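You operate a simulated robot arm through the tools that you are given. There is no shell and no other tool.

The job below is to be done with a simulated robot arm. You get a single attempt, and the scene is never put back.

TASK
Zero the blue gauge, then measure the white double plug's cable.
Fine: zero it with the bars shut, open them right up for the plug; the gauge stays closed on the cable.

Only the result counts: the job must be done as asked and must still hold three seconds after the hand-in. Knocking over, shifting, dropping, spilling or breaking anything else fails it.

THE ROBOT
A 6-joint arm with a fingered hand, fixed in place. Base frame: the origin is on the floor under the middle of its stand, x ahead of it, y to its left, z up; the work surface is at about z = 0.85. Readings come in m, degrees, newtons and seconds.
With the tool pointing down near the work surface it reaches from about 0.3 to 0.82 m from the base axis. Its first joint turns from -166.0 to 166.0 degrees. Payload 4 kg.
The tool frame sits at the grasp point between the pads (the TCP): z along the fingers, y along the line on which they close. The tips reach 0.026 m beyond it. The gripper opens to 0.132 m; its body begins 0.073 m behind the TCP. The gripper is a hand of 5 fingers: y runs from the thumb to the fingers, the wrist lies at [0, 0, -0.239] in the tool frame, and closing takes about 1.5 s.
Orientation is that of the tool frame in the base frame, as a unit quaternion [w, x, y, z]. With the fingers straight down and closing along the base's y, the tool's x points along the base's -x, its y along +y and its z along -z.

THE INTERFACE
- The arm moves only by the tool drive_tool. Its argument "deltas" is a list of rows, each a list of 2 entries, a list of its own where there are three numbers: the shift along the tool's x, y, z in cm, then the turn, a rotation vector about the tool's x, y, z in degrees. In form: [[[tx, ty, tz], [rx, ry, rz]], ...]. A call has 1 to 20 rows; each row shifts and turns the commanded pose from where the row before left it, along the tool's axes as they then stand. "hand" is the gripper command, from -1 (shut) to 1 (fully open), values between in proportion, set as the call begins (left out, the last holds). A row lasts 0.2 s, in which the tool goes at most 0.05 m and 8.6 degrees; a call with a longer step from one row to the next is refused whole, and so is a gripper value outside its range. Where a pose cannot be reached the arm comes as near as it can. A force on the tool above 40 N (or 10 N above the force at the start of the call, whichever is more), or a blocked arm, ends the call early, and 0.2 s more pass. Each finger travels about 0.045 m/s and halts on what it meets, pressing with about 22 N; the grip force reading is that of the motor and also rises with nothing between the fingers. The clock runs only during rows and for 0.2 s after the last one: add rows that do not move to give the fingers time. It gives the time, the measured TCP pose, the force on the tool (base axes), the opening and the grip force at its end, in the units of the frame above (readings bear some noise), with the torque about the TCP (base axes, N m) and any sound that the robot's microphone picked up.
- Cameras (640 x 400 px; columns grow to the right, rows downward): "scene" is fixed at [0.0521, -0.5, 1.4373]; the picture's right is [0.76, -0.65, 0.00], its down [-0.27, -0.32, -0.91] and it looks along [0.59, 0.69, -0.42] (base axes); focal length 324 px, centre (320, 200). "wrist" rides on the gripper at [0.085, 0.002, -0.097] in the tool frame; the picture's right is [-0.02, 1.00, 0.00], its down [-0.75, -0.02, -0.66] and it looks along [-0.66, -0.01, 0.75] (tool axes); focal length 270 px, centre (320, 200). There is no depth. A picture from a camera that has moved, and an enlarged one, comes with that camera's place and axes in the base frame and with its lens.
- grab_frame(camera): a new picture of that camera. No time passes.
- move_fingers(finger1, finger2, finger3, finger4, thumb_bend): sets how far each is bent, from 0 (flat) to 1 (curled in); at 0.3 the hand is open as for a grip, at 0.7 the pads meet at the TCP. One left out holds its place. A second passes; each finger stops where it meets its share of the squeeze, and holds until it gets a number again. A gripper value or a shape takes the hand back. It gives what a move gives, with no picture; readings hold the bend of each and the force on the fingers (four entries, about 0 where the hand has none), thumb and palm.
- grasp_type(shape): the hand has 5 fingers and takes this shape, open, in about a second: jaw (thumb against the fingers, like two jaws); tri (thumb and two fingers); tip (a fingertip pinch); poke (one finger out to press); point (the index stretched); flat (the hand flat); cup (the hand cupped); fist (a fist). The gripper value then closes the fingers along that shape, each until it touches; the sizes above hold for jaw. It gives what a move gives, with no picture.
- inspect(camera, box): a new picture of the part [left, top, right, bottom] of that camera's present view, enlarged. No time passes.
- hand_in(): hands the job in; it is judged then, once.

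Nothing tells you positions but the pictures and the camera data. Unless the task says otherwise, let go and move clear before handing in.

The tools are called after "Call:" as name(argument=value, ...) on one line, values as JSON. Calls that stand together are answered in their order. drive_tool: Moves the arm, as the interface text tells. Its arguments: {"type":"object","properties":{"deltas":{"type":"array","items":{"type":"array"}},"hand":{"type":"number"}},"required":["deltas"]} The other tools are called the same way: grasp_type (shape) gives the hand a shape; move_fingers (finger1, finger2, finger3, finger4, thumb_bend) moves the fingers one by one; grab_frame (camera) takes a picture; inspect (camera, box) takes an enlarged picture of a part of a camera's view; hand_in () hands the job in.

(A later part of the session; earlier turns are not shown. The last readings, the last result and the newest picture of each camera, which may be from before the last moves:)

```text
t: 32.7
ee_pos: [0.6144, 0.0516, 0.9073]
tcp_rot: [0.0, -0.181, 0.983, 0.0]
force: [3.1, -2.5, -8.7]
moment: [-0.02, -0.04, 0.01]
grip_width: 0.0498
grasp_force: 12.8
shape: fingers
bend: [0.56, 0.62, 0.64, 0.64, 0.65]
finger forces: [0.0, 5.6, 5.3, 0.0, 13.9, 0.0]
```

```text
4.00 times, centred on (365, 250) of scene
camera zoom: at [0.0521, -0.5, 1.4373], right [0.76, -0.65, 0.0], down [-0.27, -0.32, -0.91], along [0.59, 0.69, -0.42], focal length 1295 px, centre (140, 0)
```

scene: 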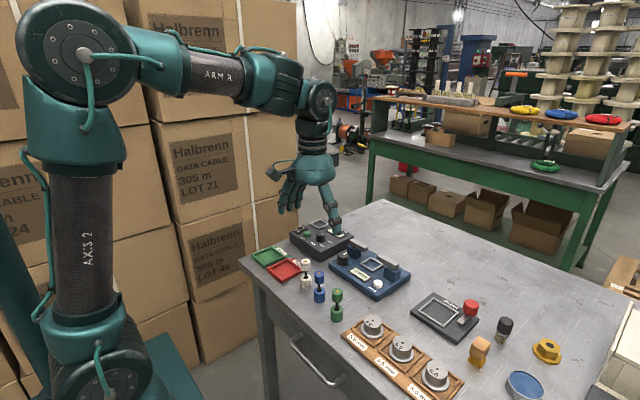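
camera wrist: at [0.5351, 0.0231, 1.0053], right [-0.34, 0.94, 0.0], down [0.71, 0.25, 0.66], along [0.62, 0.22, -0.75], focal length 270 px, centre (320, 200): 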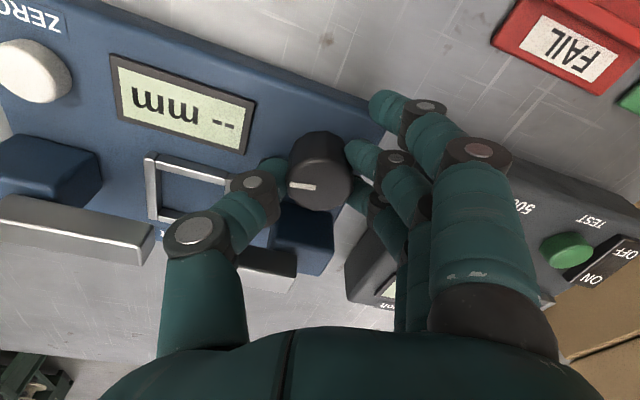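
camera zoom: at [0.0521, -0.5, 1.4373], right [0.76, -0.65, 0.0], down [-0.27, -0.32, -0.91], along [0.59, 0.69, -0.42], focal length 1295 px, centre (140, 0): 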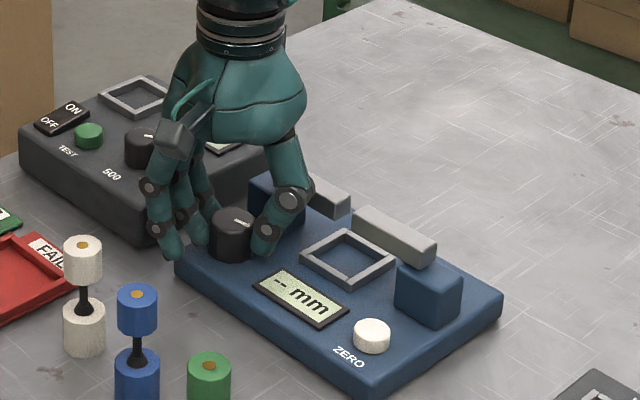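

Call:
drive_tool(deltas=[[[0, 0, 0], [0, 0, 3]], [[0, 0, 0], [0, 0, 3]], [[0, 0, 0], [0, 0, 2]], [[0, 0, 0], [0, 0, 0]]])

Call:
inspect(camera="scene", box=[350, 230, 390, 265])

Call:
grab_frame(camera="wrist")

```text
t: 33.7
ee_pos: [0.6148, 0.0512, 0.9088]
tcp_rot: [-0.001, -0.114, 0.994, 0.0]
force: [0.4, -3.8, -7.1]
moment: [-0.03, 0.02, 0.06]
grip_width: 0.0499
grasp_force: 13.1
shape: fingers
bend: [0.56, 0.63, 0.64, 0.64, 0.65]
finger forces: [0.1, 5.8, 5.0, 0.9, 14.7, 0.0]
```

```text
11.43 times, centred on (370, 248) of scene
camera zoom: at [0.0521, -0.5, 1.4373], right [0.76, -0.65, 0.0], down [-0.27, -0.32, -0.91], along [0.59, 0.69, -0.42], focal length 3699 px, centre (-251, -343)
```

zoom: 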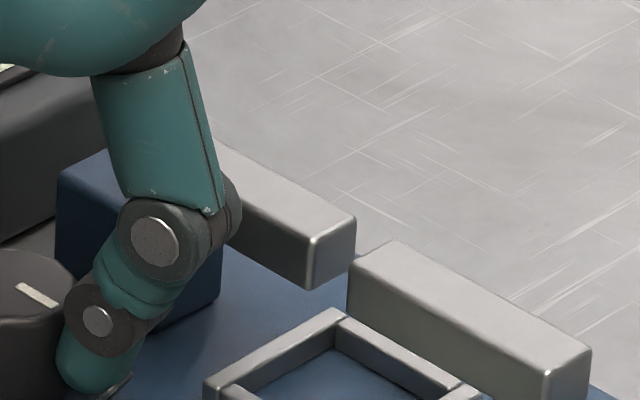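

```text
taken
camera wrist: at [0.532, 0.0345, 1.0051], right [-0.2, 0.98, 0.0], down [0.74, 0.15, 0.66], along [0.64, 0.13, -0.75], focal length 270 px, centre (320, 200)
```

wrist: 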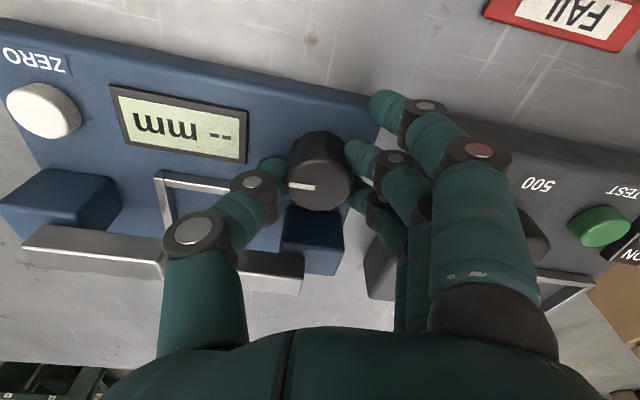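

There is still a gap of about 16 mm, so roughly 40° more is needed. Two more strokes.

Call:
move_fingers(finger2=0.58, finger3=0.57, thumb_bend=0.59)

Call:
drive_tool(deltas=[[[0, 0, 0], [0, 0, -6]], [[0, 0, 0], [0, 0, -6]], [[0, 0, 0], [0, 0, -6]], [[0, 0, 0], [0, 0, -5]], [[0, 0, 0], [0, 0, 0]]])

Call:
move_fingers(finger2=0.72, finger3=0.72, thumb_bend=0.72)

Call:
drive_tool(deltas=[[[0, 0, 0], [0, 0, 4]], [[0, 0, 0], [0, 0, 4]], [[0, 0, 0], [0, 0, 4]], [[0, 0, 0], [0, 0, 4]], [[0, 0, 0], [0, 0, 4]], [[0, 0, 0], [0, 0, 0]]])

Call:
inspect(camera="scene", box=[350, 230, 390, 265])

Call:
grab_frame(camera="wrist")

```text
t: 34.7
ee_pos: [0.6143, 0.0519, 0.907]
tcp_rot: [-0.001, -0.113, 0.994, 0.0]
force: [-0.3, 0.4, 1.1]
moment: [0.03, 0.0, 0.02]
grip_width: 0.053
grasp_force: 0.2
shape: fingers
bend: [0.56, 0.57, 0.56, 0.64, 0.59]
finger forces: [0.0, 0.1, 0.0, 0.7, 0.0, 0.0]
```

```text
t: 35.9
ee_pos: [0.6157, 0.0526, 0.9067]
tcp_rot: [0.0, -0.309, 0.951, 0.001]
force: [-0.5, 0.1, 0.4]
moment: [0.04, -0.03, 0.0]
grip_width: 0.0527
grasp_force: 0.0
shape: fingers
bend: [0.56, 0.57, 0.56, 0.64, 0.59]
finger forces: [0.1, 0.1, 0.1, 0.1, 0.0, 0.0]
```

```text
t: 36.9
ee_pos: [0.6138, 0.0501, 0.9071]
tcp_rot: [0.0, -0.308, 0.951, 0.0]
force: [2.7, -1.1, -7.3]
moment: [0.0, -0.03, 0.02]
grip_width: 0.0495
grasp_force: 12.4
shape: fingers
bend: [0.56, 0.63, 0.64, 0.64, 0.65]
finger forces: [0.1, 6.0, 5.7, 0.0, 13.5, 0.1]
```

```text
t: 38.3
ee_pos: [0.6146, 0.0511, 0.9076]
tcp_rot: [0.0, -0.138, 0.99, 0.0]
force: [3.1, -3.0, -8.4]
moment: [0.0, -0.03, 0.03]
grip_width: 0.0497
grasp_force: 12.4
shape: fingers
bend: [0.56, 0.63, 0.64, 0.64, 0.65]
finger forces: [0.0, 5.6, 5.3, 0.1, 14.0, 0.0]
```

```text
11.43 times, centred on (370, 248) of scene
camera zoom: at [0.0521, -0.5, 1.4373], right [0.76, -0.65, 0.0], down [-0.27, -0.32, -0.91], along [0.59, 0.69, -0.42], focal length 3699 px, centre (-251, -343)
```

zoom: 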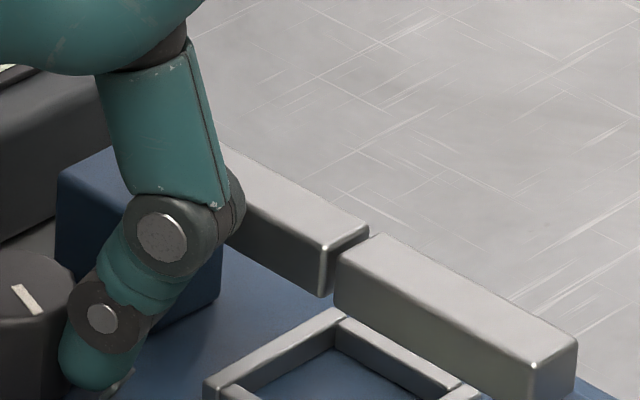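

```text
taken
camera wrist: at [0.533, 0.0301, 1.0053], right [-0.25, 0.97, 0.0], down [0.73, 0.19, 0.66], along [0.64, 0.17, -0.75], focal length 270 px, centre (320, 200)
```

wrist: 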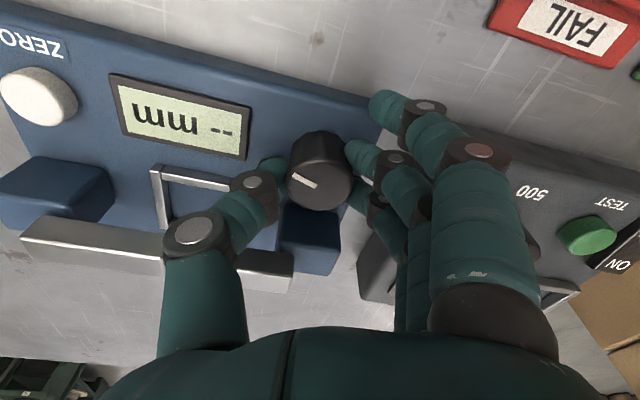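

The gap is now about 4–5 mm. One more stroke should bring the bars to the stop.

Call:
move_fingers(finger2=0.58, finger3=0.57, thumb_bend=0.59)

Call:
drive_tool(deltas=[[[0, 0, 0], [0, 0, -6]], [[0, 0, 0], [0, 0, -6]], [[0, 0, 0], [0, 0, -6]], [[0, 0, 0], [0, 0, -3]], [[0, 0, 0], [0, 0, 0]]])

Call:
move_fingers(finger2=0.72, finger3=0.72, thumb_bend=0.72)

Call:
drive_tool(deltas=[[[0, 0, 0], [0, 0, 4]], [[0, 0, 0], [0, 0, 4]], [[0, 0, 0], [0, 0, 3]], [[0, 0, 0], [0, 0, 3]], [[0, 0, 0], [0, 0, 3]], [[0, 0, 0], [0, 0, 3]], [[0, 0, 0], [0, 0, 0]]])

Call:
inspect(camera="scene", box=[350, 230, 390, 265])

Call:
grab_frame(camera="wrist")

```text
t: 39.3
ee_pos: [0.6147, 0.0512, 0.9081]
tcp_rot: [0.0, -0.139, 0.99, 0.0]
force: [-0.3, 0.3, -0.6]
moment: [0.01, -0.01, -0.02]
grip_width: 0.053
grasp_force: 0.0
shape: fingers
bend: [0.56, 0.57, 0.56, 0.64, 0.59]
finger forces: [0.0, 0.0, 0.0, 0.0, 0.0, 0.0]
```

```text
t: 40.5
ee_pos: [0.6159, 0.0512, 0.9069]
tcp_rot: [0.001, -0.317, 0.948, 0.0]
force: [-0.4, 0.5, 0.2]
moment: [0.0, 0.02, -0.02]
grip_width: 0.0526
grasp_force: 0.1
shape: fingers
bend: [0.56, 0.57, 0.56, 0.64, 0.59]
finger forces: [0.1, 0.0, 0.1, 0.2, 0.0, 0.0]
```

```text
t: 41.5
ee_pos: [0.6152, 0.0515, 0.9076]
tcp_rot: [0.0, -0.317, 0.948, -0.001]
force: [1.5, -1.0, -6.6]
moment: [0.01, -0.03, -0.01]
grip_width: 0.0494
grasp_force: 12.3
shape: fingers
bend: [0.56, 0.62, 0.64, 0.64, 0.65]
finger forces: [0.1, 5.9, 5.7, 0.1, 13.4, 0.0]
```

```text
t: 43.1
ee_pos: [0.6149, 0.0524, 0.9077]
tcp_rot: [-0.001, -0.148, 0.989, 0.0]
force: [1.9, -1.9, -1.8]
moment: [-0.03, -0.03, 0.3]
grip_width: 0.0497
grasp_force: 14.8
shape: fingers
bend: [0.56, 0.63, 0.65, 0.64, 0.65]
finger forces: [0.1, 9.6, 4.6, 0.0, 15.3, 0.1]
```

```text
11.43 times, centred on (370, 248) of scene
camera zoom: at [0.0521, -0.5, 1.4373], right [0.76, -0.65, 0.0], down [-0.27, -0.32, -0.91], along [0.59, 0.69, -0.42], focal length 3699 px, centre (-251, -343)
```

zoom: 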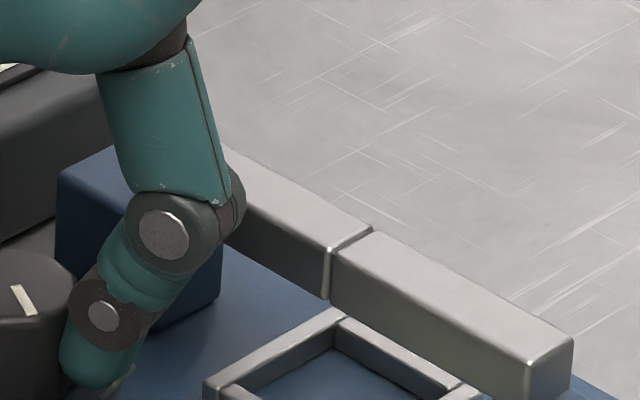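

```text
taken
camera wrist: at [0.5333, 0.0288, 1.0055], right [-0.27, 0.96, 0.0], down [0.72, 0.2, 0.66], along [0.63, 0.18, -0.75], focal length 270 px, centre (320, 200)
```

wrist: 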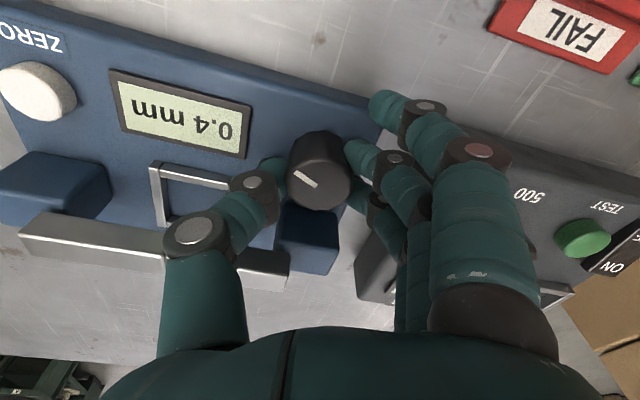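

The bars are shut, the knob is at its stop, and the display reads 0.4 mm, so the gauge needs zeroing. I'll release the knob, rise clear, move above the ZERO button and take the poke shape.

Call:
move_fingers(finger2=0.56, finger3=0.55, thumb_bend=0.57)

Call:
drive_tool(deltas=[[[0, 0, -1], [0, 0, 0]], [[0, 0, -2], [0, 0, 0]], [[0, 0, -3], [0, 0, 0]], [[0, 0, -3], [0, 0, 0]], [[0, 0, 0], [0, 0, -7]], [[0, 0, 0], [0, 0, -7]], [[0, 0, 0], [0, 0, -7]], [[0, 0, 0], [0, 0, -7]], [[2.38, -2.31, 0], [0, 0, 0]], [[2.38, -2.31, 0], [0, 0, 0]], [[2.38, -2.31, 0], [0, 0, 0]], [[2.38, -2.31, 0], [0, 0, 0]], [[0, 0, 0], [0, 0, 0]]])

Call:
grasp_type(shape="poke")

Call:
grab_frame(camera="wrist")

Call:
inspect(camera="scene", box=[310, 200, 420, 300])

```text
t: 44.1
ee_pos: [0.6149, 0.0521, 0.9071]
tcp_rot: [0.001, -0.148, 0.989, 0.0]
force: [-0.2, -1.6, 0.4]
moment: [-0.02, 0.02, 0.03]
grip_width: 0.0563
grasp_force: 0.1
shape: fingers
bend: [0.56, 0.56, 0.55, 0.64, 0.56]
finger forces: [0.1, 0.1, 0.0, 0.0, 0.1, 0.0]
```

```text
t: 46.9
ee_pos: [0.6141, -0.0822, 0.9969]
tcp_rot: [0.0, -0.382, 0.924, -0.001]
force: [0.1, -1.1, -0.4]
moment: [-0.01, 0.03, 0.01]
grip_width: 0.0564
grasp_force: 0.1
shape: fingers
bend: [0.56, 0.56, 0.55, 0.64, 0.56]
finger forces: [0.0, 0.0, 0.0, 0.0, 0.1, 0.0]
```

```text
t: 47.8
ee_pos: [0.6129, -0.0814, 0.9979]
tcp_rot: [0.0, -0.383, 0.924, -0.001]
force: [-0.2, -0.4, 0.3]
moment: [-0.01, 0.0, -0.01]
grip_width: 0.0001
grasp_force: 0.0
shape: poke
bend: [1.0, 1.0, 1.0, 1.0, 0.47]
finger forces: [0.1, 0.1, 0.0, 0.0, 0.0, 0.1]
```

```text
taken
camera wrist: at [0.5519, -0.1401, 1.0947], right [-0.69, 0.72, 0.0], down [0.54, 0.52, 0.66], along [0.47, 0.46, -0.75], focal length 270 px, centre (320, 200)
```

wrist: 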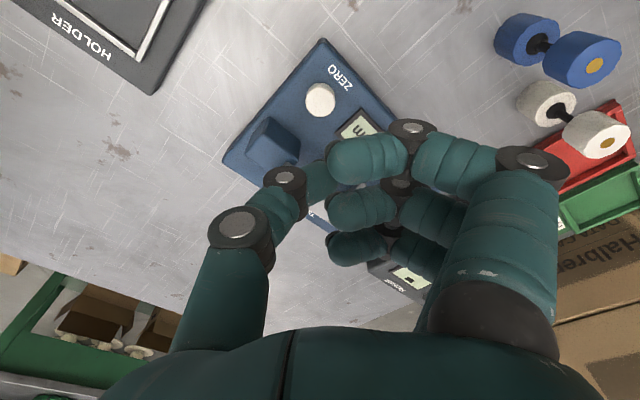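

```text
4.00 times, centred on (365, 250) of scene
camera zoom: at [0.0521, -0.5, 1.4373], right [0.76, -0.65, 0.0], down [-0.27, -0.32, -0.91], along [0.59, 0.69, -0.42], focal length 1295 px, centre (140, 0)
```

zoom: 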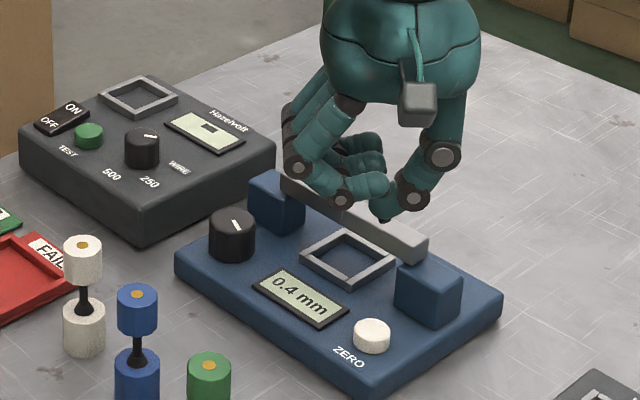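

Call:
inspect(camera="wrist", box=[280, 60, 360, 130])

Call:
inspect(camera="scene", box=[375, 225, 425, 295])

```text
5.71 times, centred on (320, 95) of wrist
camera zoom: at [0.5519, -0.1401, 1.0947], right [-0.69, 0.72, 0.0], down [0.54, 0.52, 0.66], along [0.47, 0.46, -0.75], focal length 1544 px, centre (320, 800)
```

zoom: 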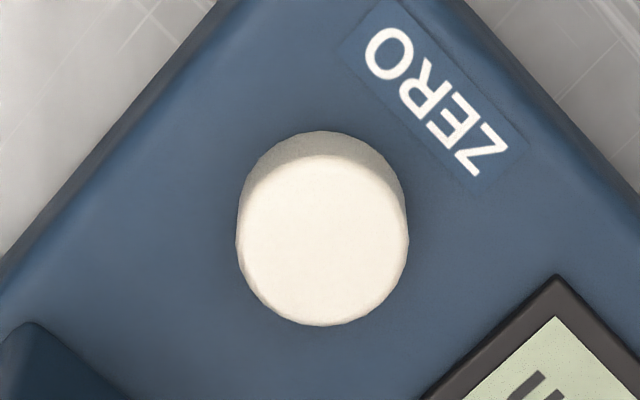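

```text
5.71 times, centred on (400, 260) of scene
camera zoom: at [0.0521, -0.5, 1.4373], right [0.76, -0.65, 0.0], down [-0.27, -0.32, -0.91], along [0.59, 0.69, -0.42], focal length 1850 px, centre (-137, -143)
```

zoom: 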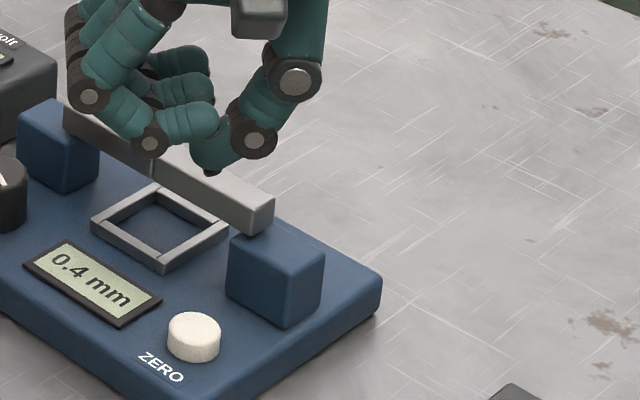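

The thumb tip is over the ZERO button, within about 3 mm. I'll descend to just above it, then press slowly.

Call:
drive_tool(deltas=[[[0, 0, 3], [0, 0, 0]], [[0, 0, 2.5], [0, 0, 0]], [[0, 0, 1.5], [0, 0, 0]], [[0, 0, 1.0], [0, 0, 0]], [[0, 0, 0], [0, 0, 0]]])

Call:
inspect(camera="scene", box=[350, 225, 420, 295])

```text
t: 49.0
ee_pos: [0.6137, -0.0815, 0.918]
tcp_rot: [0.0, -0.382, 0.924, 0.0]
force: [0.9, -0.8, 0.3]
moment: [-0.03, 0.01, 0.01]
grip_width: 0.0
grasp_force: 0.1
shape: poke
bend: [1.0, 1.0, 1.0, 1.0, 0.47]
finger forces: [0.0, 0.0, 0.0, 0.1, 0.1, 0.1]
```

```text
5.71 times, centred on (385, 260) of scene
camera zoom: at [0.0521, -0.5, 1.4373], right [0.76, -0.65, 0.0], down [-0.27, -0.32, -0.91], along [0.59, 0.69, -0.42], focal length 1850 px, centre (-51, -143)
```

zoom: 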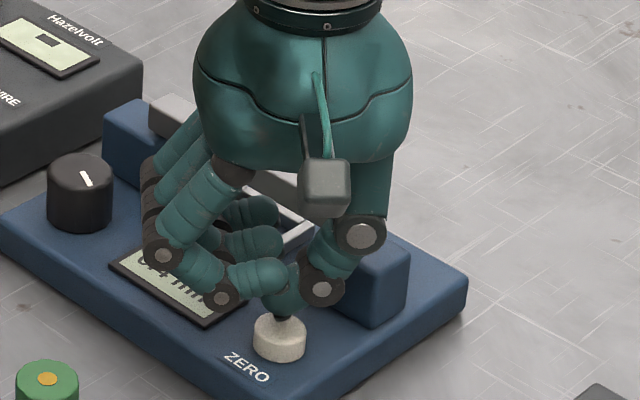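

The thumb tip is right over the button, so I'm pressing down in small steps.

Call:
drive_tool(deltas=[[[0, 0, 0.3], [0, 0, 0]], [[0, 0, 0.3], [0, 0, 0]], [[0, 0, 0.2], [0, 0, 0]], [[0, 0, 0.2], [0, 0, 0]], [[0, 0, 0.2], [0, 0, 0]], [[0, 0, 0], [0, 0, 0]]])

Call:
inspect(camera="scene", box=[350, 225, 420, 295])

```text
t: 50.4
ee_pos: [0.6121, -0.08, 0.9061]
tcp_rot: [0.0, -0.382, 0.924, 0.0]
force: [1.7, 0.4, 4.5]
moment: [-0.02, -0.01, 0.06]
grip_width: 0.0
grasp_force: 0.1
shape: poke
bend: [1.0, 1.0, 1.0, 1.0, 0.47]
finger forces: [0.0, 0.0, 0.0, 0.0, 4.4, 0.1]
heard: click
```

```text
5.71 times, centred on (385, 260) of scene
camera zoom: at [0.0521, -0.5, 1.4373], right [0.76, -0.65, 0.0], down [-0.27, -0.32, -0.91], along [0.59, 0.69, -0.42], focal length 1850 px, centre (-51, -143)
```

zoom: 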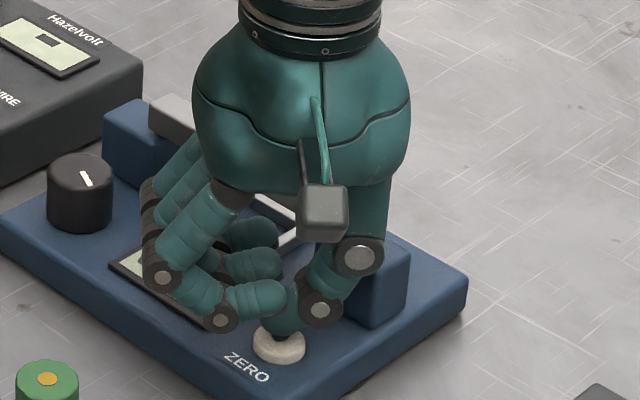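

A click was heard. I'll lift straight up and check the display.

Call:
drive_tool(deltas=[[[0, 0, -1], [0, 0, 0]], [[0, 0, -3], [0, 0, 0]], [[0, 0, -3], [0, 0, 0]], [[0, 0, -2], [0, 0, 0]], [[0, 0, 0], [0, 0, 0]]])

Call:
inspect(camera="scene", box=[320, 210, 420, 300])

```text
t: 51.6
ee_pos: [0.6124, -0.0815, 0.9957]
tcp_rot: [0.0, -0.383, 0.924, 0.0]
force: [0.1, -1.0, 0.0]
moment: [0.0, 0.01, -0.02]
grip_width: 0.0
grasp_force: 0.1
shape: poke
bend: [1.0, 1.0, 1.0, 1.0, 0.47]
finger forces: [0.0, 0.1, 0.1, 0.0, 0.0, 0.0]
```

```text
4.44 times, centred on (370, 255) of scene
camera zoom: at [0.0521, -0.5, 1.4373], right [0.76, -0.65, 0.0], down [-0.27, -0.32, -0.91], along [0.59, 0.69, -0.42], focal length 1439 px, centre (98, -44)
```

zoom: 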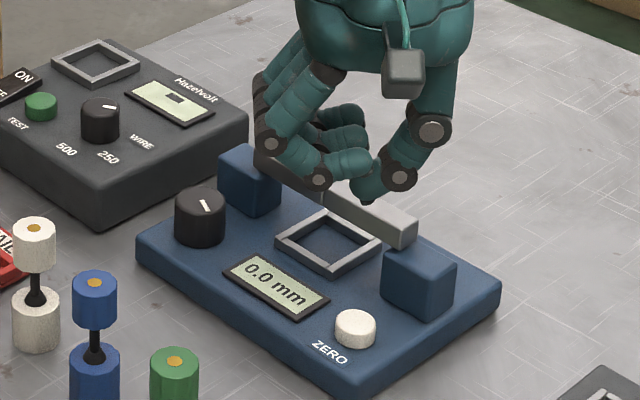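

The gauge is zeroed and reads 0.0 mm. Next I'll return to the knob with the pinch shape and turn it counter-clockwise to open the bars fully.

Call:
move_fingers(finger1=0.56, finger2=0.55, finger3=0.55, finger4=0.64, thumb_bend=0.56)

Call:
drive_tool(deltas=[[[-2.4, 2.33, 0], [0, 0, 0]], [[-2.4, 2.33, 0], [0, 0, 0]], [[-2.4, 2.33, 0], [0, 0, 0]], [[-2.4, 2.33, 0], [0, 0, 0]], [[0, 0, 0], [0, 0, 7]], [[0, 0, 0], [0, 0, 7]], [[0, 0, 0], [0, 0, 7]], [[0, 0, 0], [0, 0, 7]], [[0, 0, 0], [0, 0, 0]]])

Call:
grab_frame(camera="wrist")

```text
t: 52.6
ee_pos: [0.6125, -0.0796, 0.9946]
tcp_rot: [0.0, -0.382, 0.924, 0.0]
force: [-0.4, -0.2, 0.0]
moment: [-0.01, 0.04, 0.03]
grip_width: 0.0564
grasp_force: 0.0
shape: fingers
bend: [0.56, 0.55, 0.55, 0.64, 0.56]
finger forces: [0.0, 0.0, 0.1, 0.0, 0.0, 0.0]
```

```text
t: 54.6
ee_pos: [0.6152, 0.0526, 0.9957]
tcp_rot: [-0.001, -0.147, 0.989, -0.001]
force: [0.4, -0.2, -0.3]
moment: [-0.03, 0.02, 0.01]
grip_width: 0.0565
grasp_force: 0.1
shape: fingers
bend: [0.56, 0.55, 0.55, 0.64, 0.56]
finger forces: [0.0, 0.1, 0.0, 0.0, 0.1, 0.0]
```

```text
taken
camera wrist: at [0.5333, 0.0299, 1.0935], right [-0.27, 0.96, 0.0], down [0.72, 0.2, 0.66], along [0.63, 0.18, -0.75], focal length 270 px, centre (320, 200)
```

wrist: 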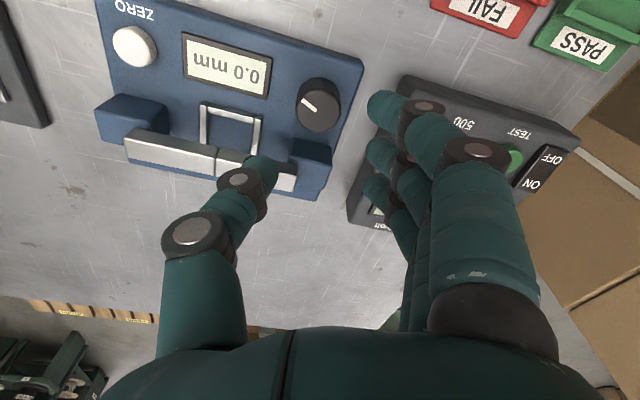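

Call:
drive_tool(deltas=[[[0, 0, 3], [0, 0, 0]], [[0, 0, 2.5], [0, 0, 0]], [[0, 0, 1.5], [0, 0, 0]], [[0, 0, 1.0], [0, 0, 0]], [[0, 0, 0.8], [0, 0, 0]], [[0, 0, 0], [0, 0, 0]]])

Call:
move_fingers(finger2=0.72, finger3=0.72, thumb_bend=0.72)

Call:
drive_tool(deltas=[[[0, 0, 0], [0, 0, -4]], [[0, 0, 0], [0, 0, -4]], [[0, 0, 0], [0, 0, -4]], [[0, 0, 0], [0, 0, -4]], [[0, 0, 0], [0, 0, -4]], [[0, 0, 0], [0, 0, -4]], [[0, 0, 0], [0, 0, 0]]])

Call:
inspect(camera="scene", box=[320, 210, 420, 300])

```text
t: 56.0
ee_pos: [0.6146, 0.0524, 0.9077]
tcp_rot: [0.0, -0.148, 0.989, 0.0]
force: [-0.7, -0.5, 0.6]
moment: [-0.04, -0.03, 0.0]
grip_width: 0.0561
grasp_force: 0.2
shape: fingers
bend: [0.56, 0.55, 0.55, 0.64, 0.56]
finger forces: [0.0, 0.1, 0.0, 0.1, 0.0, 0.1]
```

```text
t: 57.0
ee_pos: [0.6139, 0.0523, 0.9069]
tcp_rot: [0.001, -0.147, 0.989, 0.0]
force: [2.6, -2.7, -8.5]
moment: [-0.01, -0.04, -0.02]
grip_width: 0.0497
grasp_force: 12.6
shape: fingers
bend: [0.56, 0.64, 0.65, 0.64, 0.65]
finger forces: [0.0, 5.8, 5.3, 0.1, 14.7, 0.0]
```

```text
t: 58.6
ee_pos: [0.6146, 0.0528, 0.9075]
tcp_rot: [0.0, -0.351, 0.937, 0.0]
force: [-3.8, 0.1, -9.3]
moment: [0.04, 0.15, 0.0]
grip_width: 0.0495
grasp_force: 12.6
shape: fingers
bend: [0.56, 0.63, 0.65, 0.64, 0.65]
finger forces: [0.0, 8.0, 5.8, 0.1, 11.8, 0.1]
```

```text
4.44 times, centred on (370, 255) of scene
camera zoom: at [0.0521, -0.5, 1.4373], right [0.76, -0.65, 0.0], down [-0.27, -0.32, -0.91], along [0.59, 0.69, -0.42], focal length 1439 px, centre (98, -44)
```

zoom: 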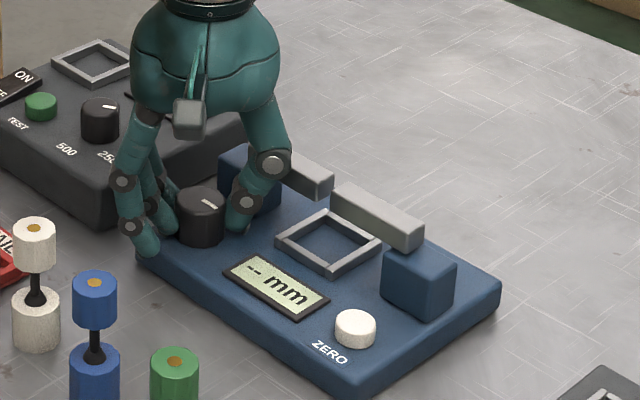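

The bars are opening. I'll repeat the release, return and turn cycle.

Call:
move_fingers(finger2=0.57, finger3=0.57, thumb_bend=0.6)

Call:
drive_tool(deltas=[[[0, 0, 0], [0, 0, 6]], [[0, 0, 0], [0, 0, 6]], [[0, 0, 0], [0, 0, 6]], [[0, 0, 0], [0, 0, 6]], [[0, 0, 0], [0, 0, 0]]])

Call:
move_fingers(finger2=0.72, finger3=0.72, thumb_bend=0.72)

Call:
drive_tool(deltas=[[[0, 0, 0], [0, 0, -4]], [[0, 0, 0], [0, 0, -4]], [[0, 0, 0], [0, 0, -4]], [[0, 0, 0], [0, 0, -4]], [[0, 0, 0], [0, 0, -4]], [[0, 0, 0], [0, 0, -4]], [[0, 0, 0], [0, 0, 0]]])

Call:
inspect(camera="scene", box=[320, 210, 420, 300])

```text
t: 59.6
ee_pos: [0.6145, 0.0522, 0.9083]
tcp_rot: [0.0, -0.35, 0.937, 0.0]
force: [-0.3, -0.7, 0.7]
moment: [-0.01, -0.01, 0.01]
grip_width: 0.0513
grasp_force: 0.1
shape: fingers
bend: [0.56, 0.56, 0.56, 0.64, 0.6]
finger forces: [0.1, 0.0, 0.0, 0.1, 0.4, 0.1]
```

```text
t: 60.8
ee_pos: [0.6147, 0.0532, 0.9081]
tcp_rot: [-0.001, -0.147, 0.989, 0.0]
force: [0.6, -1.1, 0.8]
moment: [0.0, -0.01, 0.01]
grip_width: 0.0514
grasp_force: 0.6
shape: fingers
bend: [0.56, 0.56, 0.56, 0.64, 0.6]
finger forces: [0.0, 0.0, 0.0, 0.0, 1.2, 0.0]
```

```text
t: 61.8
ee_pos: [0.6149, 0.0534, 0.9069]
tcp_rot: [0.0, -0.148, 0.989, -0.001]
force: [2.0, -3.4, -8.6]
moment: [-0.03, -0.01, 0.01]
grip_width: 0.05
grasp_force: 12.8
shape: fingers
bend: [0.56, 0.63, 0.66, 0.64, 0.65]
finger forces: [0.0, 5.6, 5.0, 0.0, 15.0, 0.0]
```

```text
t: 63.4
ee_pos: [0.6152, 0.0536, 0.9078]
tcp_rot: [0.0, -0.35, 0.937, -0.001]
force: [-1.0, -0.2, -8.1]
moment: [0.01, 0.04, 0.03]
grip_width: 0.0493
grasp_force: 13.0
shape: fingers
bend: [0.56, 0.63, 0.66, 0.64, 0.65]
finger forces: [0.0, 7.6, 5.9, 0.0, 12.4, 0.0]
```

```text
4.44 times, centred on (370, 255) of scene
camera zoom: at [0.0521, -0.5, 1.4373], right [0.76, -0.65, 0.0], down [-0.27, -0.32, -0.91], along [0.59, 0.69, -0.42], focal length 1439 px, centre (98, -44)
```

zoom: 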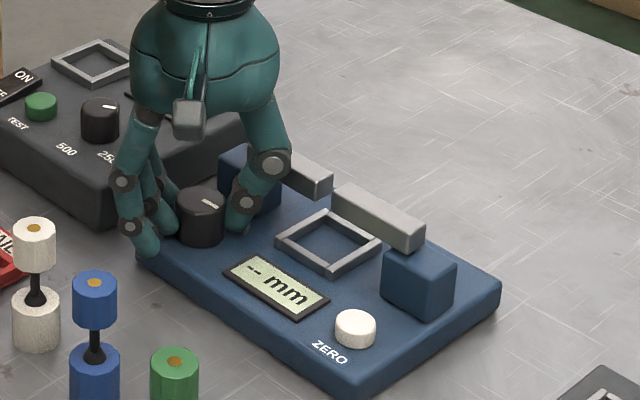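

The knob was dragged back because the thumb didn't release far enough. I'll open the thumb a little more and re-centre.

Call:
move_fingers(finger2=0.57, finger3=0.57, thumb_bend=0.575)

Call:
drive_tool(deltas=[[[0, -0.1, 0], [0, 0, 6]], [[0, 0, 0], [0, 0, 6]], [[0, 0, 0], [0, 0, 6]], [[0, 0, 0], [0, 0, 6]], [[0, 0, 0], [0, 0, 0]]])

Call:
inspect(camera="scene", box=[320, 210, 420, 300])

```text
t: 64.4
ee_pos: [0.6136, 0.0523, 0.9079]
tcp_rot: [0.0, -0.35, 0.937, 0.0]
force: [-0.4, 0.1, 0.2]
moment: [-0.02, 0.0, 0.0]
grip_width: 0.0545
grasp_force: 0.1
shape: fingers
bend: [0.56, 0.56, 0.56, 0.64, 0.57]
finger forces: [0.1, 0.1, 0.0, 0.0, 0.1, 0.0]
```

```text
t: 65.6
ee_pos: [0.6157, 0.0519, 0.9079]
tcp_rot: [0.0, -0.147, 0.989, 0.0]
force: [-0.4, 0.9, 0.5]
moment: [0.02, 0.0, -0.02]
grip_width: 0.0545
grasp_force: 0.0
shape: fingers
bend: [0.56, 0.56, 0.56, 0.64, 0.57]
finger forces: [0.1, 0.0, 0.1, 0.0, 0.0, 0.0]
```

```text
4.44 times, centred on (370, 255) of scene
camera zoom: at [0.0521, -0.5, 1.4373], right [0.76, -0.65, 0.0], down [-0.27, -0.32, -0.91], along [0.59, 0.69, -0.42], focal length 1439 px, centre (98, -44)
```

zoom: 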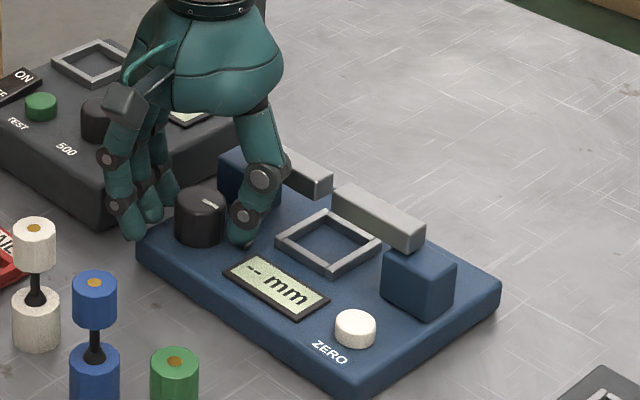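

The knob stayed put this time. I'll grip and turn counter-clockwise again, then repeat.

Call:
move_fingers(finger2=0.72, finger3=0.72, thumb_bend=0.72)

Call:
drive_tool(deltas=[[[0, 0, 0], [0, 0, -4]], [[0, 0, 0], [0, 0, -4]], [[0, 0, 0], [0, 0, -4]], [[0, 0, 0], [0, 0, -4]], [[0, 0, 0], [0, 0, -4]], [[0, 0, 0], [0, 0, -4]], [[0, 0, 0], [0, 0, 0]]])

Call:
move_fingers(finger2=0.57, finger3=0.57, thumb_bend=0.575)

Call:
drive_tool(deltas=[[[0, 0, 0], [0, 0, 6]], [[0, 0, 0], [0, 0, 6]], [[0, 0, 0], [0, 0, 6]], [[0, 0, 0], [0, 0, 6]], [[0, 0, 0], [0, 0, 0]]])

Call:
inspect(camera="scene", box=[320, 210, 420, 300])

```text
t: 66.6
ee_pos: [0.6154, 0.0527, 0.9077]
tcp_rot: [0.001, -0.148, 0.989, 0.0]
force: [2.7, -1.6, -6.8]
moment: [0.0, 0.01, -0.01]
grip_width: 0.0495
grasp_force: 12.5
shape: fingers
bend: [0.56, 0.63, 0.65, 0.64, 0.65]
finger forces: [0.0, 6.1, 5.3, 0.0, 14.3, 0.1]
```

```text
t: 68.2
ee_pos: [0.6156, 0.0524, 0.9071]
tcp_rot: [0.0, -0.351, 0.936, 0.0]
force: [-2.7, 2.1, -8.7]
moment: [0.13, 0.13, -0.02]
grip_width: 0.0489
grasp_force: 12.6
shape: fingers
bend: [0.56, 0.63, 0.65, 0.64, 0.65]
finger forces: [0.0, 8.2, 6.8, 0.0, 10.7, 0.0]
```

```text
t: 69.2
ee_pos: [0.6143, 0.0505, 0.9077]
tcp_rot: [0.0, -0.351, 0.937, 0.0]
force: [-0.2, -0.3, -0.1]
moment: [0.01, -0.03, 0.0]
grip_width: 0.0548
grasp_force: 0.0
shape: fingers
bend: [0.56, 0.56, 0.56, 0.64, 0.57]
finger forces: [0.1, 0.1, 0.0, 0.0, 0.1, 0.0]
```

```text
t: 70.4
ee_pos: [0.6161, 0.0522, 0.9078]
tcp_rot: [0.0, -0.149, 0.989, -0.001]
force: [0.9, -0.8, 0.5]
moment: [0.04, 0.03, 0.0]
grip_width: 0.0547
grasp_force: 0.2
shape: fingers
bend: [0.56, 0.56, 0.56, 0.64, 0.57]
finger forces: [0.0, 0.0, 0.1, 0.1, 0.1, 0.0]
```

```text
4.44 times, centred on (370, 255) of scene
camera zoom: at [0.0521, -0.5, 1.4373], right [0.76, -0.65, 0.0], down [-0.27, -0.32, -0.91], along [0.59, 0.69, -0.42], focal length 1439 px, centre (98, -44)
```

zoom: 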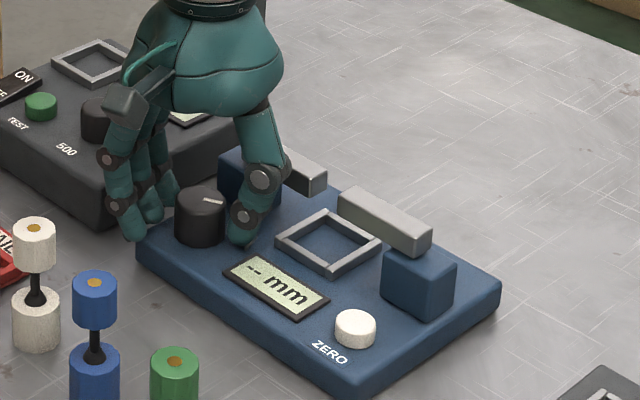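

Call:
move_fingers(finger2=0.72, finger3=0.72, thumb_bend=0.72)

Call:
drive_tool(deltas=[[[0, 0, 0], [0, 0, -4]], [[0, 0, 0], [0, 0, -4]], [[0, 0, 0], [0, 0, -4]], [[0, 0, 0], [0, 0, -4]], [[0, 0, 0], [0, 0, -4]], [[0, 0, 0], [0, 0, -4]], [[0, 0, 0], [0, 0, 0]]])

Call:
move_fingers(finger2=0.57, finger3=0.57, thumb_bend=0.575)

Call:
drive_tool(deltas=[[[0, 0, 0], [0, 0, 6]], [[0, 0, 0], [0, 0, 6]], [[0, 0, 0], [0, 0, 6]], [[0, 0, 0], [0, 0, 6]], [[0, 0, 0], [0, 0, 0]]])

Call:
inspect(camera="scene", box=[320, 210, 420, 300])

```text
t: 71.4
ee_pos: [0.615, 0.0526, 0.9076]
tcp_rot: [0.0, -0.148, 0.989, 0.001]
force: [2.2, -2.1, -8.2]
moment: [0.01, -0.02, 0.01]
grip_width: 0.049
grasp_force: 12.2
shape: fingers
bend: [0.56, 0.63, 0.65, 0.64, 0.65]
finger forces: [0.1, 6.0, 5.4, 0.0, 14.0, 0.0]
```

```text
t: 73.0
ee_pos: [0.6148, 0.0522, 0.9066]
tcp_rot: [0.001, -0.351, 0.936, 0.0]
force: [-2.3, 1.7, -8.2]
moment: [0.12, 0.08, -0.01]
grip_width: 0.0487
grasp_force: 12.8
shape: fingers
bend: [0.56, 0.63, 0.65, 0.64, 0.65]
finger forces: [0.0, 7.9, 6.3, 0.0, 11.3, 0.0]
```

```text
t: 74.0
ee_pos: [0.615, 0.052, 0.9076]
tcp_rot: [0.0, -0.351, 0.936, 0.001]
force: [0.7, 0.1, 0.0]
moment: [-0.01, 0.0, 0.01]
grip_width: 0.0545
grasp_force: 0.1
shape: fingers
bend: [0.56, 0.56, 0.56, 0.64, 0.57]
finger forces: [0.0, 0.0, 0.1, 0.0, 0.0, 0.0]
```

```text
t: 75.2
ee_pos: [0.6154, 0.0523, 0.9079]
tcp_rot: [0.0, -0.147, 0.989, 0.0]
force: [-0.1, -1.0, 0.9]
moment: [0.0, 0.0, -0.01]
grip_width: 0.0544
grasp_force: 0.1
shape: fingers
bend: [0.56, 0.56, 0.56, 0.64, 0.57]
finger forces: [0.1, 0.0, 0.0, 0.1, 0.1, 0.0]
```

```text
4.44 times, centred on (370, 255) of scene
camera zoom: at [0.0521, -0.5, 1.4373], right [0.76, -0.65, 0.0], down [-0.27, -0.32, -0.91], along [0.59, 0.69, -0.42], focal length 1439 px, centre (98, -44)
```

zoom: 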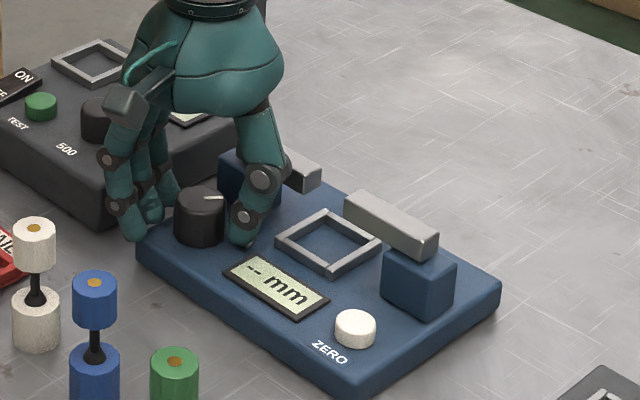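

Call:
move_fingers(finger2=0.72, finger3=0.72, thumb_bend=0.72)

Call:
drive_tool(deltas=[[[0, 0, 0], [0, 0, -4]], [[0, 0, 0], [0, 0, -4]], [[0, 0, 0], [0, 0, -4]], [[0, 0, 0], [0, 0, -4]], [[0, 0, 0], [0, 0, -4]], [[0, 0, 0], [0, 0, -4]], [[0, 0, 0], [0, 0, 0]]])

Call:
move_fingers(finger2=0.57, finger3=0.57, thumb_bend=0.575)

Call:
drive_tool(deltas=[[[0, 0, 0], [0, 0, 6]], [[0, 0, 0], [0, 0, 6]], [[0, 0, 0], [0, 0, 6]], [[0, 0, 0], [0, 0, 6]], [[0, 0, 0], [0, 0, 0]]])

Call:
move_fingers(finger2=0.72, finger3=0.72, thumb_bend=0.72)

Call:
drive_tool(deltas=[[[0, 0, 0], [0, 0, -4]], [[0, 0, 0], [0, 0, -4]], [[0, 0, 0], [0, 0, -4]], [[0, 0, 0], [0, 0, -4]], [[0, 0, 0], [0, 0, -4]], [[0, 0, 0], [0, 0, -4]], [[0, 0, 0], [0, 0, 0]]])

Call:
inspect(camera="scene", box=[320, 210, 420, 300])

Call:
grab_frame(camera="wrist")

```text
t: 76.2
ee_pos: [0.6156, 0.0512, 0.9074]
tcp_rot: [0.0, -0.148, 0.989, 0.0]
force: [2.1, -1.8, -7.2]
moment: [0.04, -0.04, 0.0]
grip_width: 0.0491
grasp_force: 12.6
shape: fingers
bend: [0.56, 0.63, 0.65, 0.64, 0.65]
finger forces: [0.0, 5.9, 5.5, 0.1, 13.8, 0.0]
```

```text
t: 77.8
ee_pos: [0.6154, 0.0519, 0.9075]
tcp_rot: [0.0, -0.351, 0.936, 0.0]
force: [0.4, 5.2, -11.0]
moment: [0.12, 0.03, -0.04]
grip_width: 0.0486
grasp_force: 12.2
shape: fingers
bend: [0.56, 0.62, 0.65, 0.64, 0.65]
finger forces: [0.0, 7.3, 6.9, 0.0, 10.4, 0.0]
```

```text
t: 78.8
ee_pos: [0.6153, 0.0526, 0.9073]
tcp_rot: [0.0, -0.35, 0.937, 0.0]
force: [-0.3, -0.1, -0.6]
moment: [-0.01, -0.04, 0.01]
grip_width: 0.0544
grasp_force: 0.0
shape: fingers
bend: [0.56, 0.56, 0.56, 0.64, 0.57]
finger forces: [0.1, 0.1, 0.1, 0.1, 0.0, 0.2]
```

```text
t: 80.0
ee_pos: [0.6148, 0.0519, 0.907]
tcp_rot: [0.0, -0.147, 0.989, 0.0]
force: [-0.1, -0.5, 0.1]
moment: [0.03, 0.02, -0.03]
grip_width: 0.0544
grasp_force: 0.0
shape: fingers
bend: [0.56, 0.56, 0.56, 0.64, 0.57]
finger forces: [0.0, 0.1, 0.1, 0.1, 0.1, 0.0]
```

```text
t: 81.0
ee_pos: [0.614, 0.0526, 0.9076]
tcp_rot: [0.0, -0.148, 0.989, 0.0]
force: [1.7, -2.7, -6.9]
moment: [0.02, -0.01, 0.01]
grip_width: 0.0494
grasp_force: 13.1
shape: fingers
bend: [0.56, 0.63, 0.65, 0.64, 0.65]
finger forces: [0.0, 6.1, 5.4, 0.1, 14.1, 0.1]
```

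```text
t: 82.6
ee_pos: [0.6153, 0.0527, 0.9078]
tcp_rot: [0.001, -0.351, 0.936, 0.0]
force: [7.2, 5.0, -6.3]
moment: [0.07, -0.09, -0.34]
grip_width: 0.0485
grasp_force: 14.9
shape: fingers
bend: [0.56, 0.62, 0.65, 0.64, 0.66]
finger forces: [0.0, 6.6, 12.1, 0.1, 12.0, 0.0]
```

```text
4.44 times, centred on (370, 255) of scene
camera zoom: at [0.0521, -0.5, 1.4373], right [0.76, -0.65, 0.0], down [-0.27, -0.32, -0.91], along [0.59, 0.69, -0.42], focal length 1439 px, centre (98, -44)
```

zoom: 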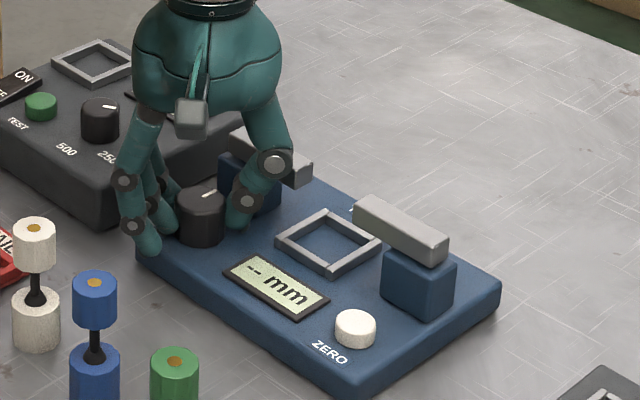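

```text
taken
camera wrist: at [0.5508, -0.0017, 1.0054], right [-0.64, 0.77, 0.0], down [0.58, 0.48, 0.66], along [0.51, 0.42, -0.75], focal length 270 px, centre (320, 200)
```

wrist: 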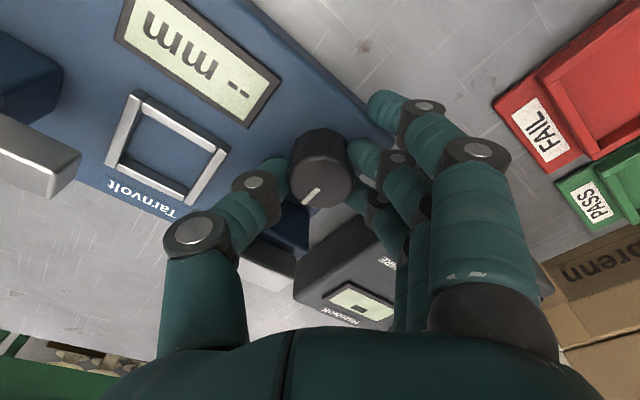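

The knob is at its counter-clockwise stop and the bars are fully open. I'll release, rise, and move above the white plug with the hand turned so it closes along x. That will keep the fingers clear of the bars later.

Call:
move_fingers(finger2=0.56, finger3=0.56, thumb_bend=0.57)

Call:
drive_tool(deltas=[[[0, 0, -1], [0, 0, 0]], [[0, 0, -3], [0, 0, 0]], [[0, 0, -4], [0, 0, 0]], [[0, 0, -4], [0, 0, 0]], [[0, 0, 0], [0, 0, -7]], [[0, 0, 0], [0, 0, -7]], [[0, 0, 0], [0, 0, -7]], [[0, 0, 0], [0, 0, -7]], [[0, 0, 0], [0, 0, -7]], [[0, 0, 0], [0, 0, -7]], [[0, 0, 0], [0, 0, -7]], [[0, 0, 0], [0, 0, 0]]])

Call:
inspect(camera="scene", box=[240, 210, 420, 325])

Call:
grab_frame(camera="wrist")

```text
t: 83.6
ee_pos: [0.6138, 0.0519, 0.9088]
tcp_rot: [0.0, -0.35, 0.937, 0.0]
force: [-0.5, 0.7, 0.0]
moment: [0.04, 0.03, -0.02]
grip_width: 0.0557
grasp_force: 0.0
shape: fingers
bend: [0.56, 0.56, 0.56, 0.64, 0.56]
finger forces: [0.0, 0.1, 0.0, 0.0, 0.0, 0.0]
```

```text
t: 86.2
ee_pos: [0.6156, 0.059, 1.0295]
tcp_rot: [0.005, -0.705, 0.709, 0.006]
force: [-0.3, -0.6, -0.1]
moment: [0.02, 0.01, 0.03]
grip_width: 0.0557
grasp_force: 0.0
shape: fingers
bend: [0.56, 0.56, 0.56, 0.64, 0.56]
finger forces: [0.1, 0.0, 0.0, 0.0, 0.0, 0.0]
out of reach, approached as far as the arm can: row 11
```

```text
3.48 times, centred on (330, 268) of scene
camera zoom: at [0.0521, -0.5, 1.4373], right [0.76, -0.65, 0.0], down [-0.27, -0.32, -0.91], along [0.59, 0.69, -0.42], focal length 1126 px, centre (285, -35)
```

zoom: 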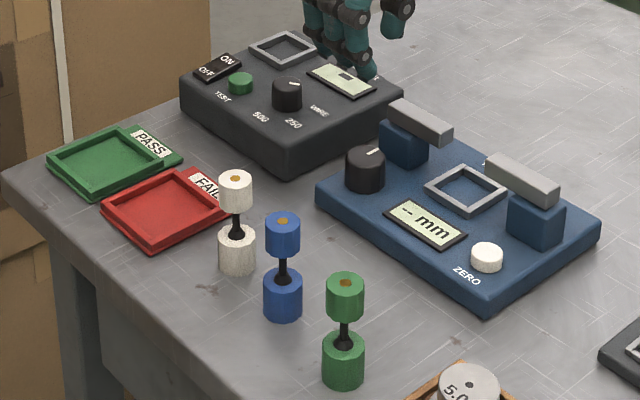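

```text
taken
camera wrist: at [0.6131, -0.0265, 1.1252], right [-1.0, 0.03, 0.0], down [0.02, 0.74, 0.67], along [0.02, 0.67, -0.74], focal length 270 px, centre (320, 200)
```

wrist: 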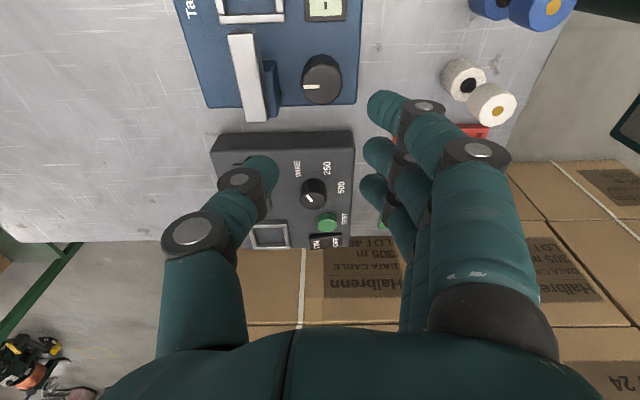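

Turning the hand to 90° reached the wrist's limit, so I'll go the other way, to −90°, with the thumb on the robot side. That also closes along x.

Call:
drive_tool(deltas=[[[0, 0, 0], [0, 0, 8]], [[0, 0, 0], [0, 0, 8]], [[0, 0, 0], [0, 0, 8]], [[0, 0, 0], [0, 0, 8]], [[0, 0, 0], [0, 0, 8]], [[0, 0, 0], [0, 0, 8]], [[0, 0, 0], [0, 0, 8]], [[0, 0, 0], [0, 0, 8]], [[0, 0, 0], [0, 0, 8]], [[0, 0, 0], [0, 0, 8]], [[0, 0, 0], [0, 0, 8]], [[0, 0, 0], [0, 0, 8]], [[0, 0, 0], [0, 0, 8]], [[0, 0, 0], [0, 0, 8]], [[0, 0, 0], [0, 0, 8]], [[0, 0, 0], [0, 0, 8]], [[0, 0, 0], [0, 0, 8]], [[0, 0, 0], [0, 0, 8]], [[0, 0, 0], [0, 0, 8]], [[0, 0, 0], [0, 0, 0]]])

```text
t: 90.4
ee_pos: [0.6148, 0.0593, 1.028]
tcp_rot: [0.0, 0.516, 0.857, 0.0]
force: [-0.5, -0.5, -0.3]
moment: [-0.03, -0.05, -0.01]
grip_width: 0.0561
grasp_force: 0.2
shape: fingers
bend: [0.56, 0.56, 0.56, 0.64, 0.56]
finger forces: [0.1, 0.0, 0.1, 0.0, 0.1, 0.0]
```

Call:
drive_tool(deltas=[[[0, 0, 0], [0, 0, 7]], [[0, 0, 0], [0, 0, 7]], [[0, 0, 0], [0, 0, 7]], [[0, 0, 0], [0, 0, 7]], [[0.1, -3.25, 0], [0, 0, 0]], [[0.1, -3.25, 0], [0, 0, 0]], [[0.1, -3.25, 0], [0, 0, 0]], [[0, -3.25, 0], [0, 0, 0]], [[0, 0, 0], [0, 0, 0]]])

Call:
move_fingers(finger1=0.4, finger2=0.5, finger3=0.5, finger4=0.4, thumb_bend=0.5)

Call:
grab_frame(camera="wrist")

Call:
inspect(camera="scene", box=[260, 180, 360, 310])

```text
t: 92.4
ee_pos: [0.4861, 0.0631, 1.0281]
tcp_rot: [0.0, 0.708, 0.707, 0.0]
force: [-0.7, 0.3, -0.7]
moment: [0.0, 0.04, 0.0]
grip_width: 0.0561
grasp_force: 0.2
shape: fingers
bend: [0.56, 0.56, 0.56, 0.64, 0.56]
finger forces: [0.0, 0.1, 0.0, 0.0, 0.1, 0.0]
```

```text
t: 93.4
ee_pos: [0.4856, 0.0627, 1.029]
tcp_rot: [0.0, 0.707, 0.707, 0.0]
force: [0.1, 0.3, -0.1]
moment: [0.02, -0.03, 0.0]
grip_width: 0.0898
grasp_force: 0.0
shape: fingers
bend: [0.4, 0.5, 0.5, 0.4, 0.5]
finger forces: [0.0, 0.0, 0.0, 0.1, 0.0, 0.1]
```

```text
taken
camera wrist: at [0.4878, 0.1476, 1.1262], right [1.0, -0.02, 0.0], down [-0.02, -0.75, 0.66], along [-0.01, -0.66, -0.75], focal length 270 px, centre (320, 200)
```

wrist: 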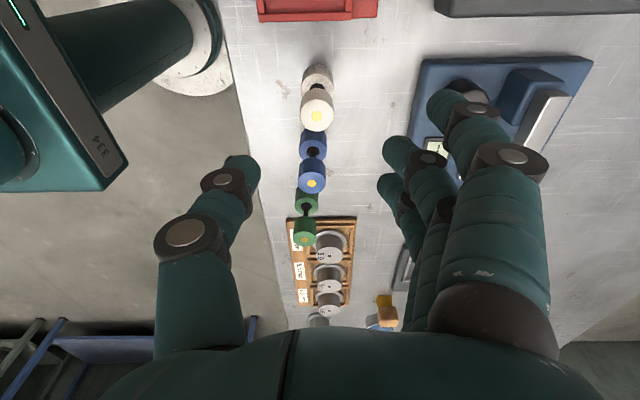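

```text
3.08 times, centred on (310, 245) of scene
camera zoom: at [0.0521, -0.5, 1.4373], right [0.76, -0.65, 0.0], down [-0.27, -0.32, -0.91], along [0.59, 0.69, -0.42], focal length 996 px, centre (351, 62)
```

zoom: 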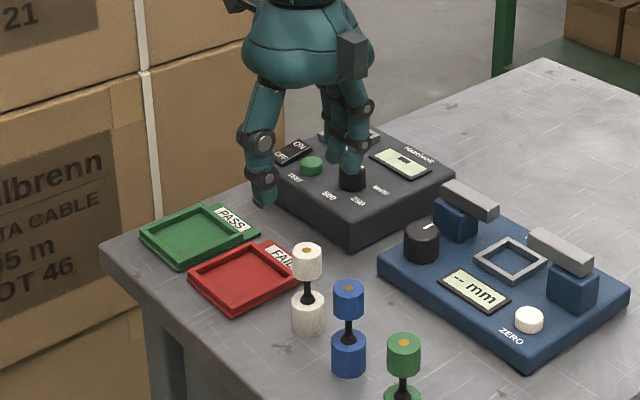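

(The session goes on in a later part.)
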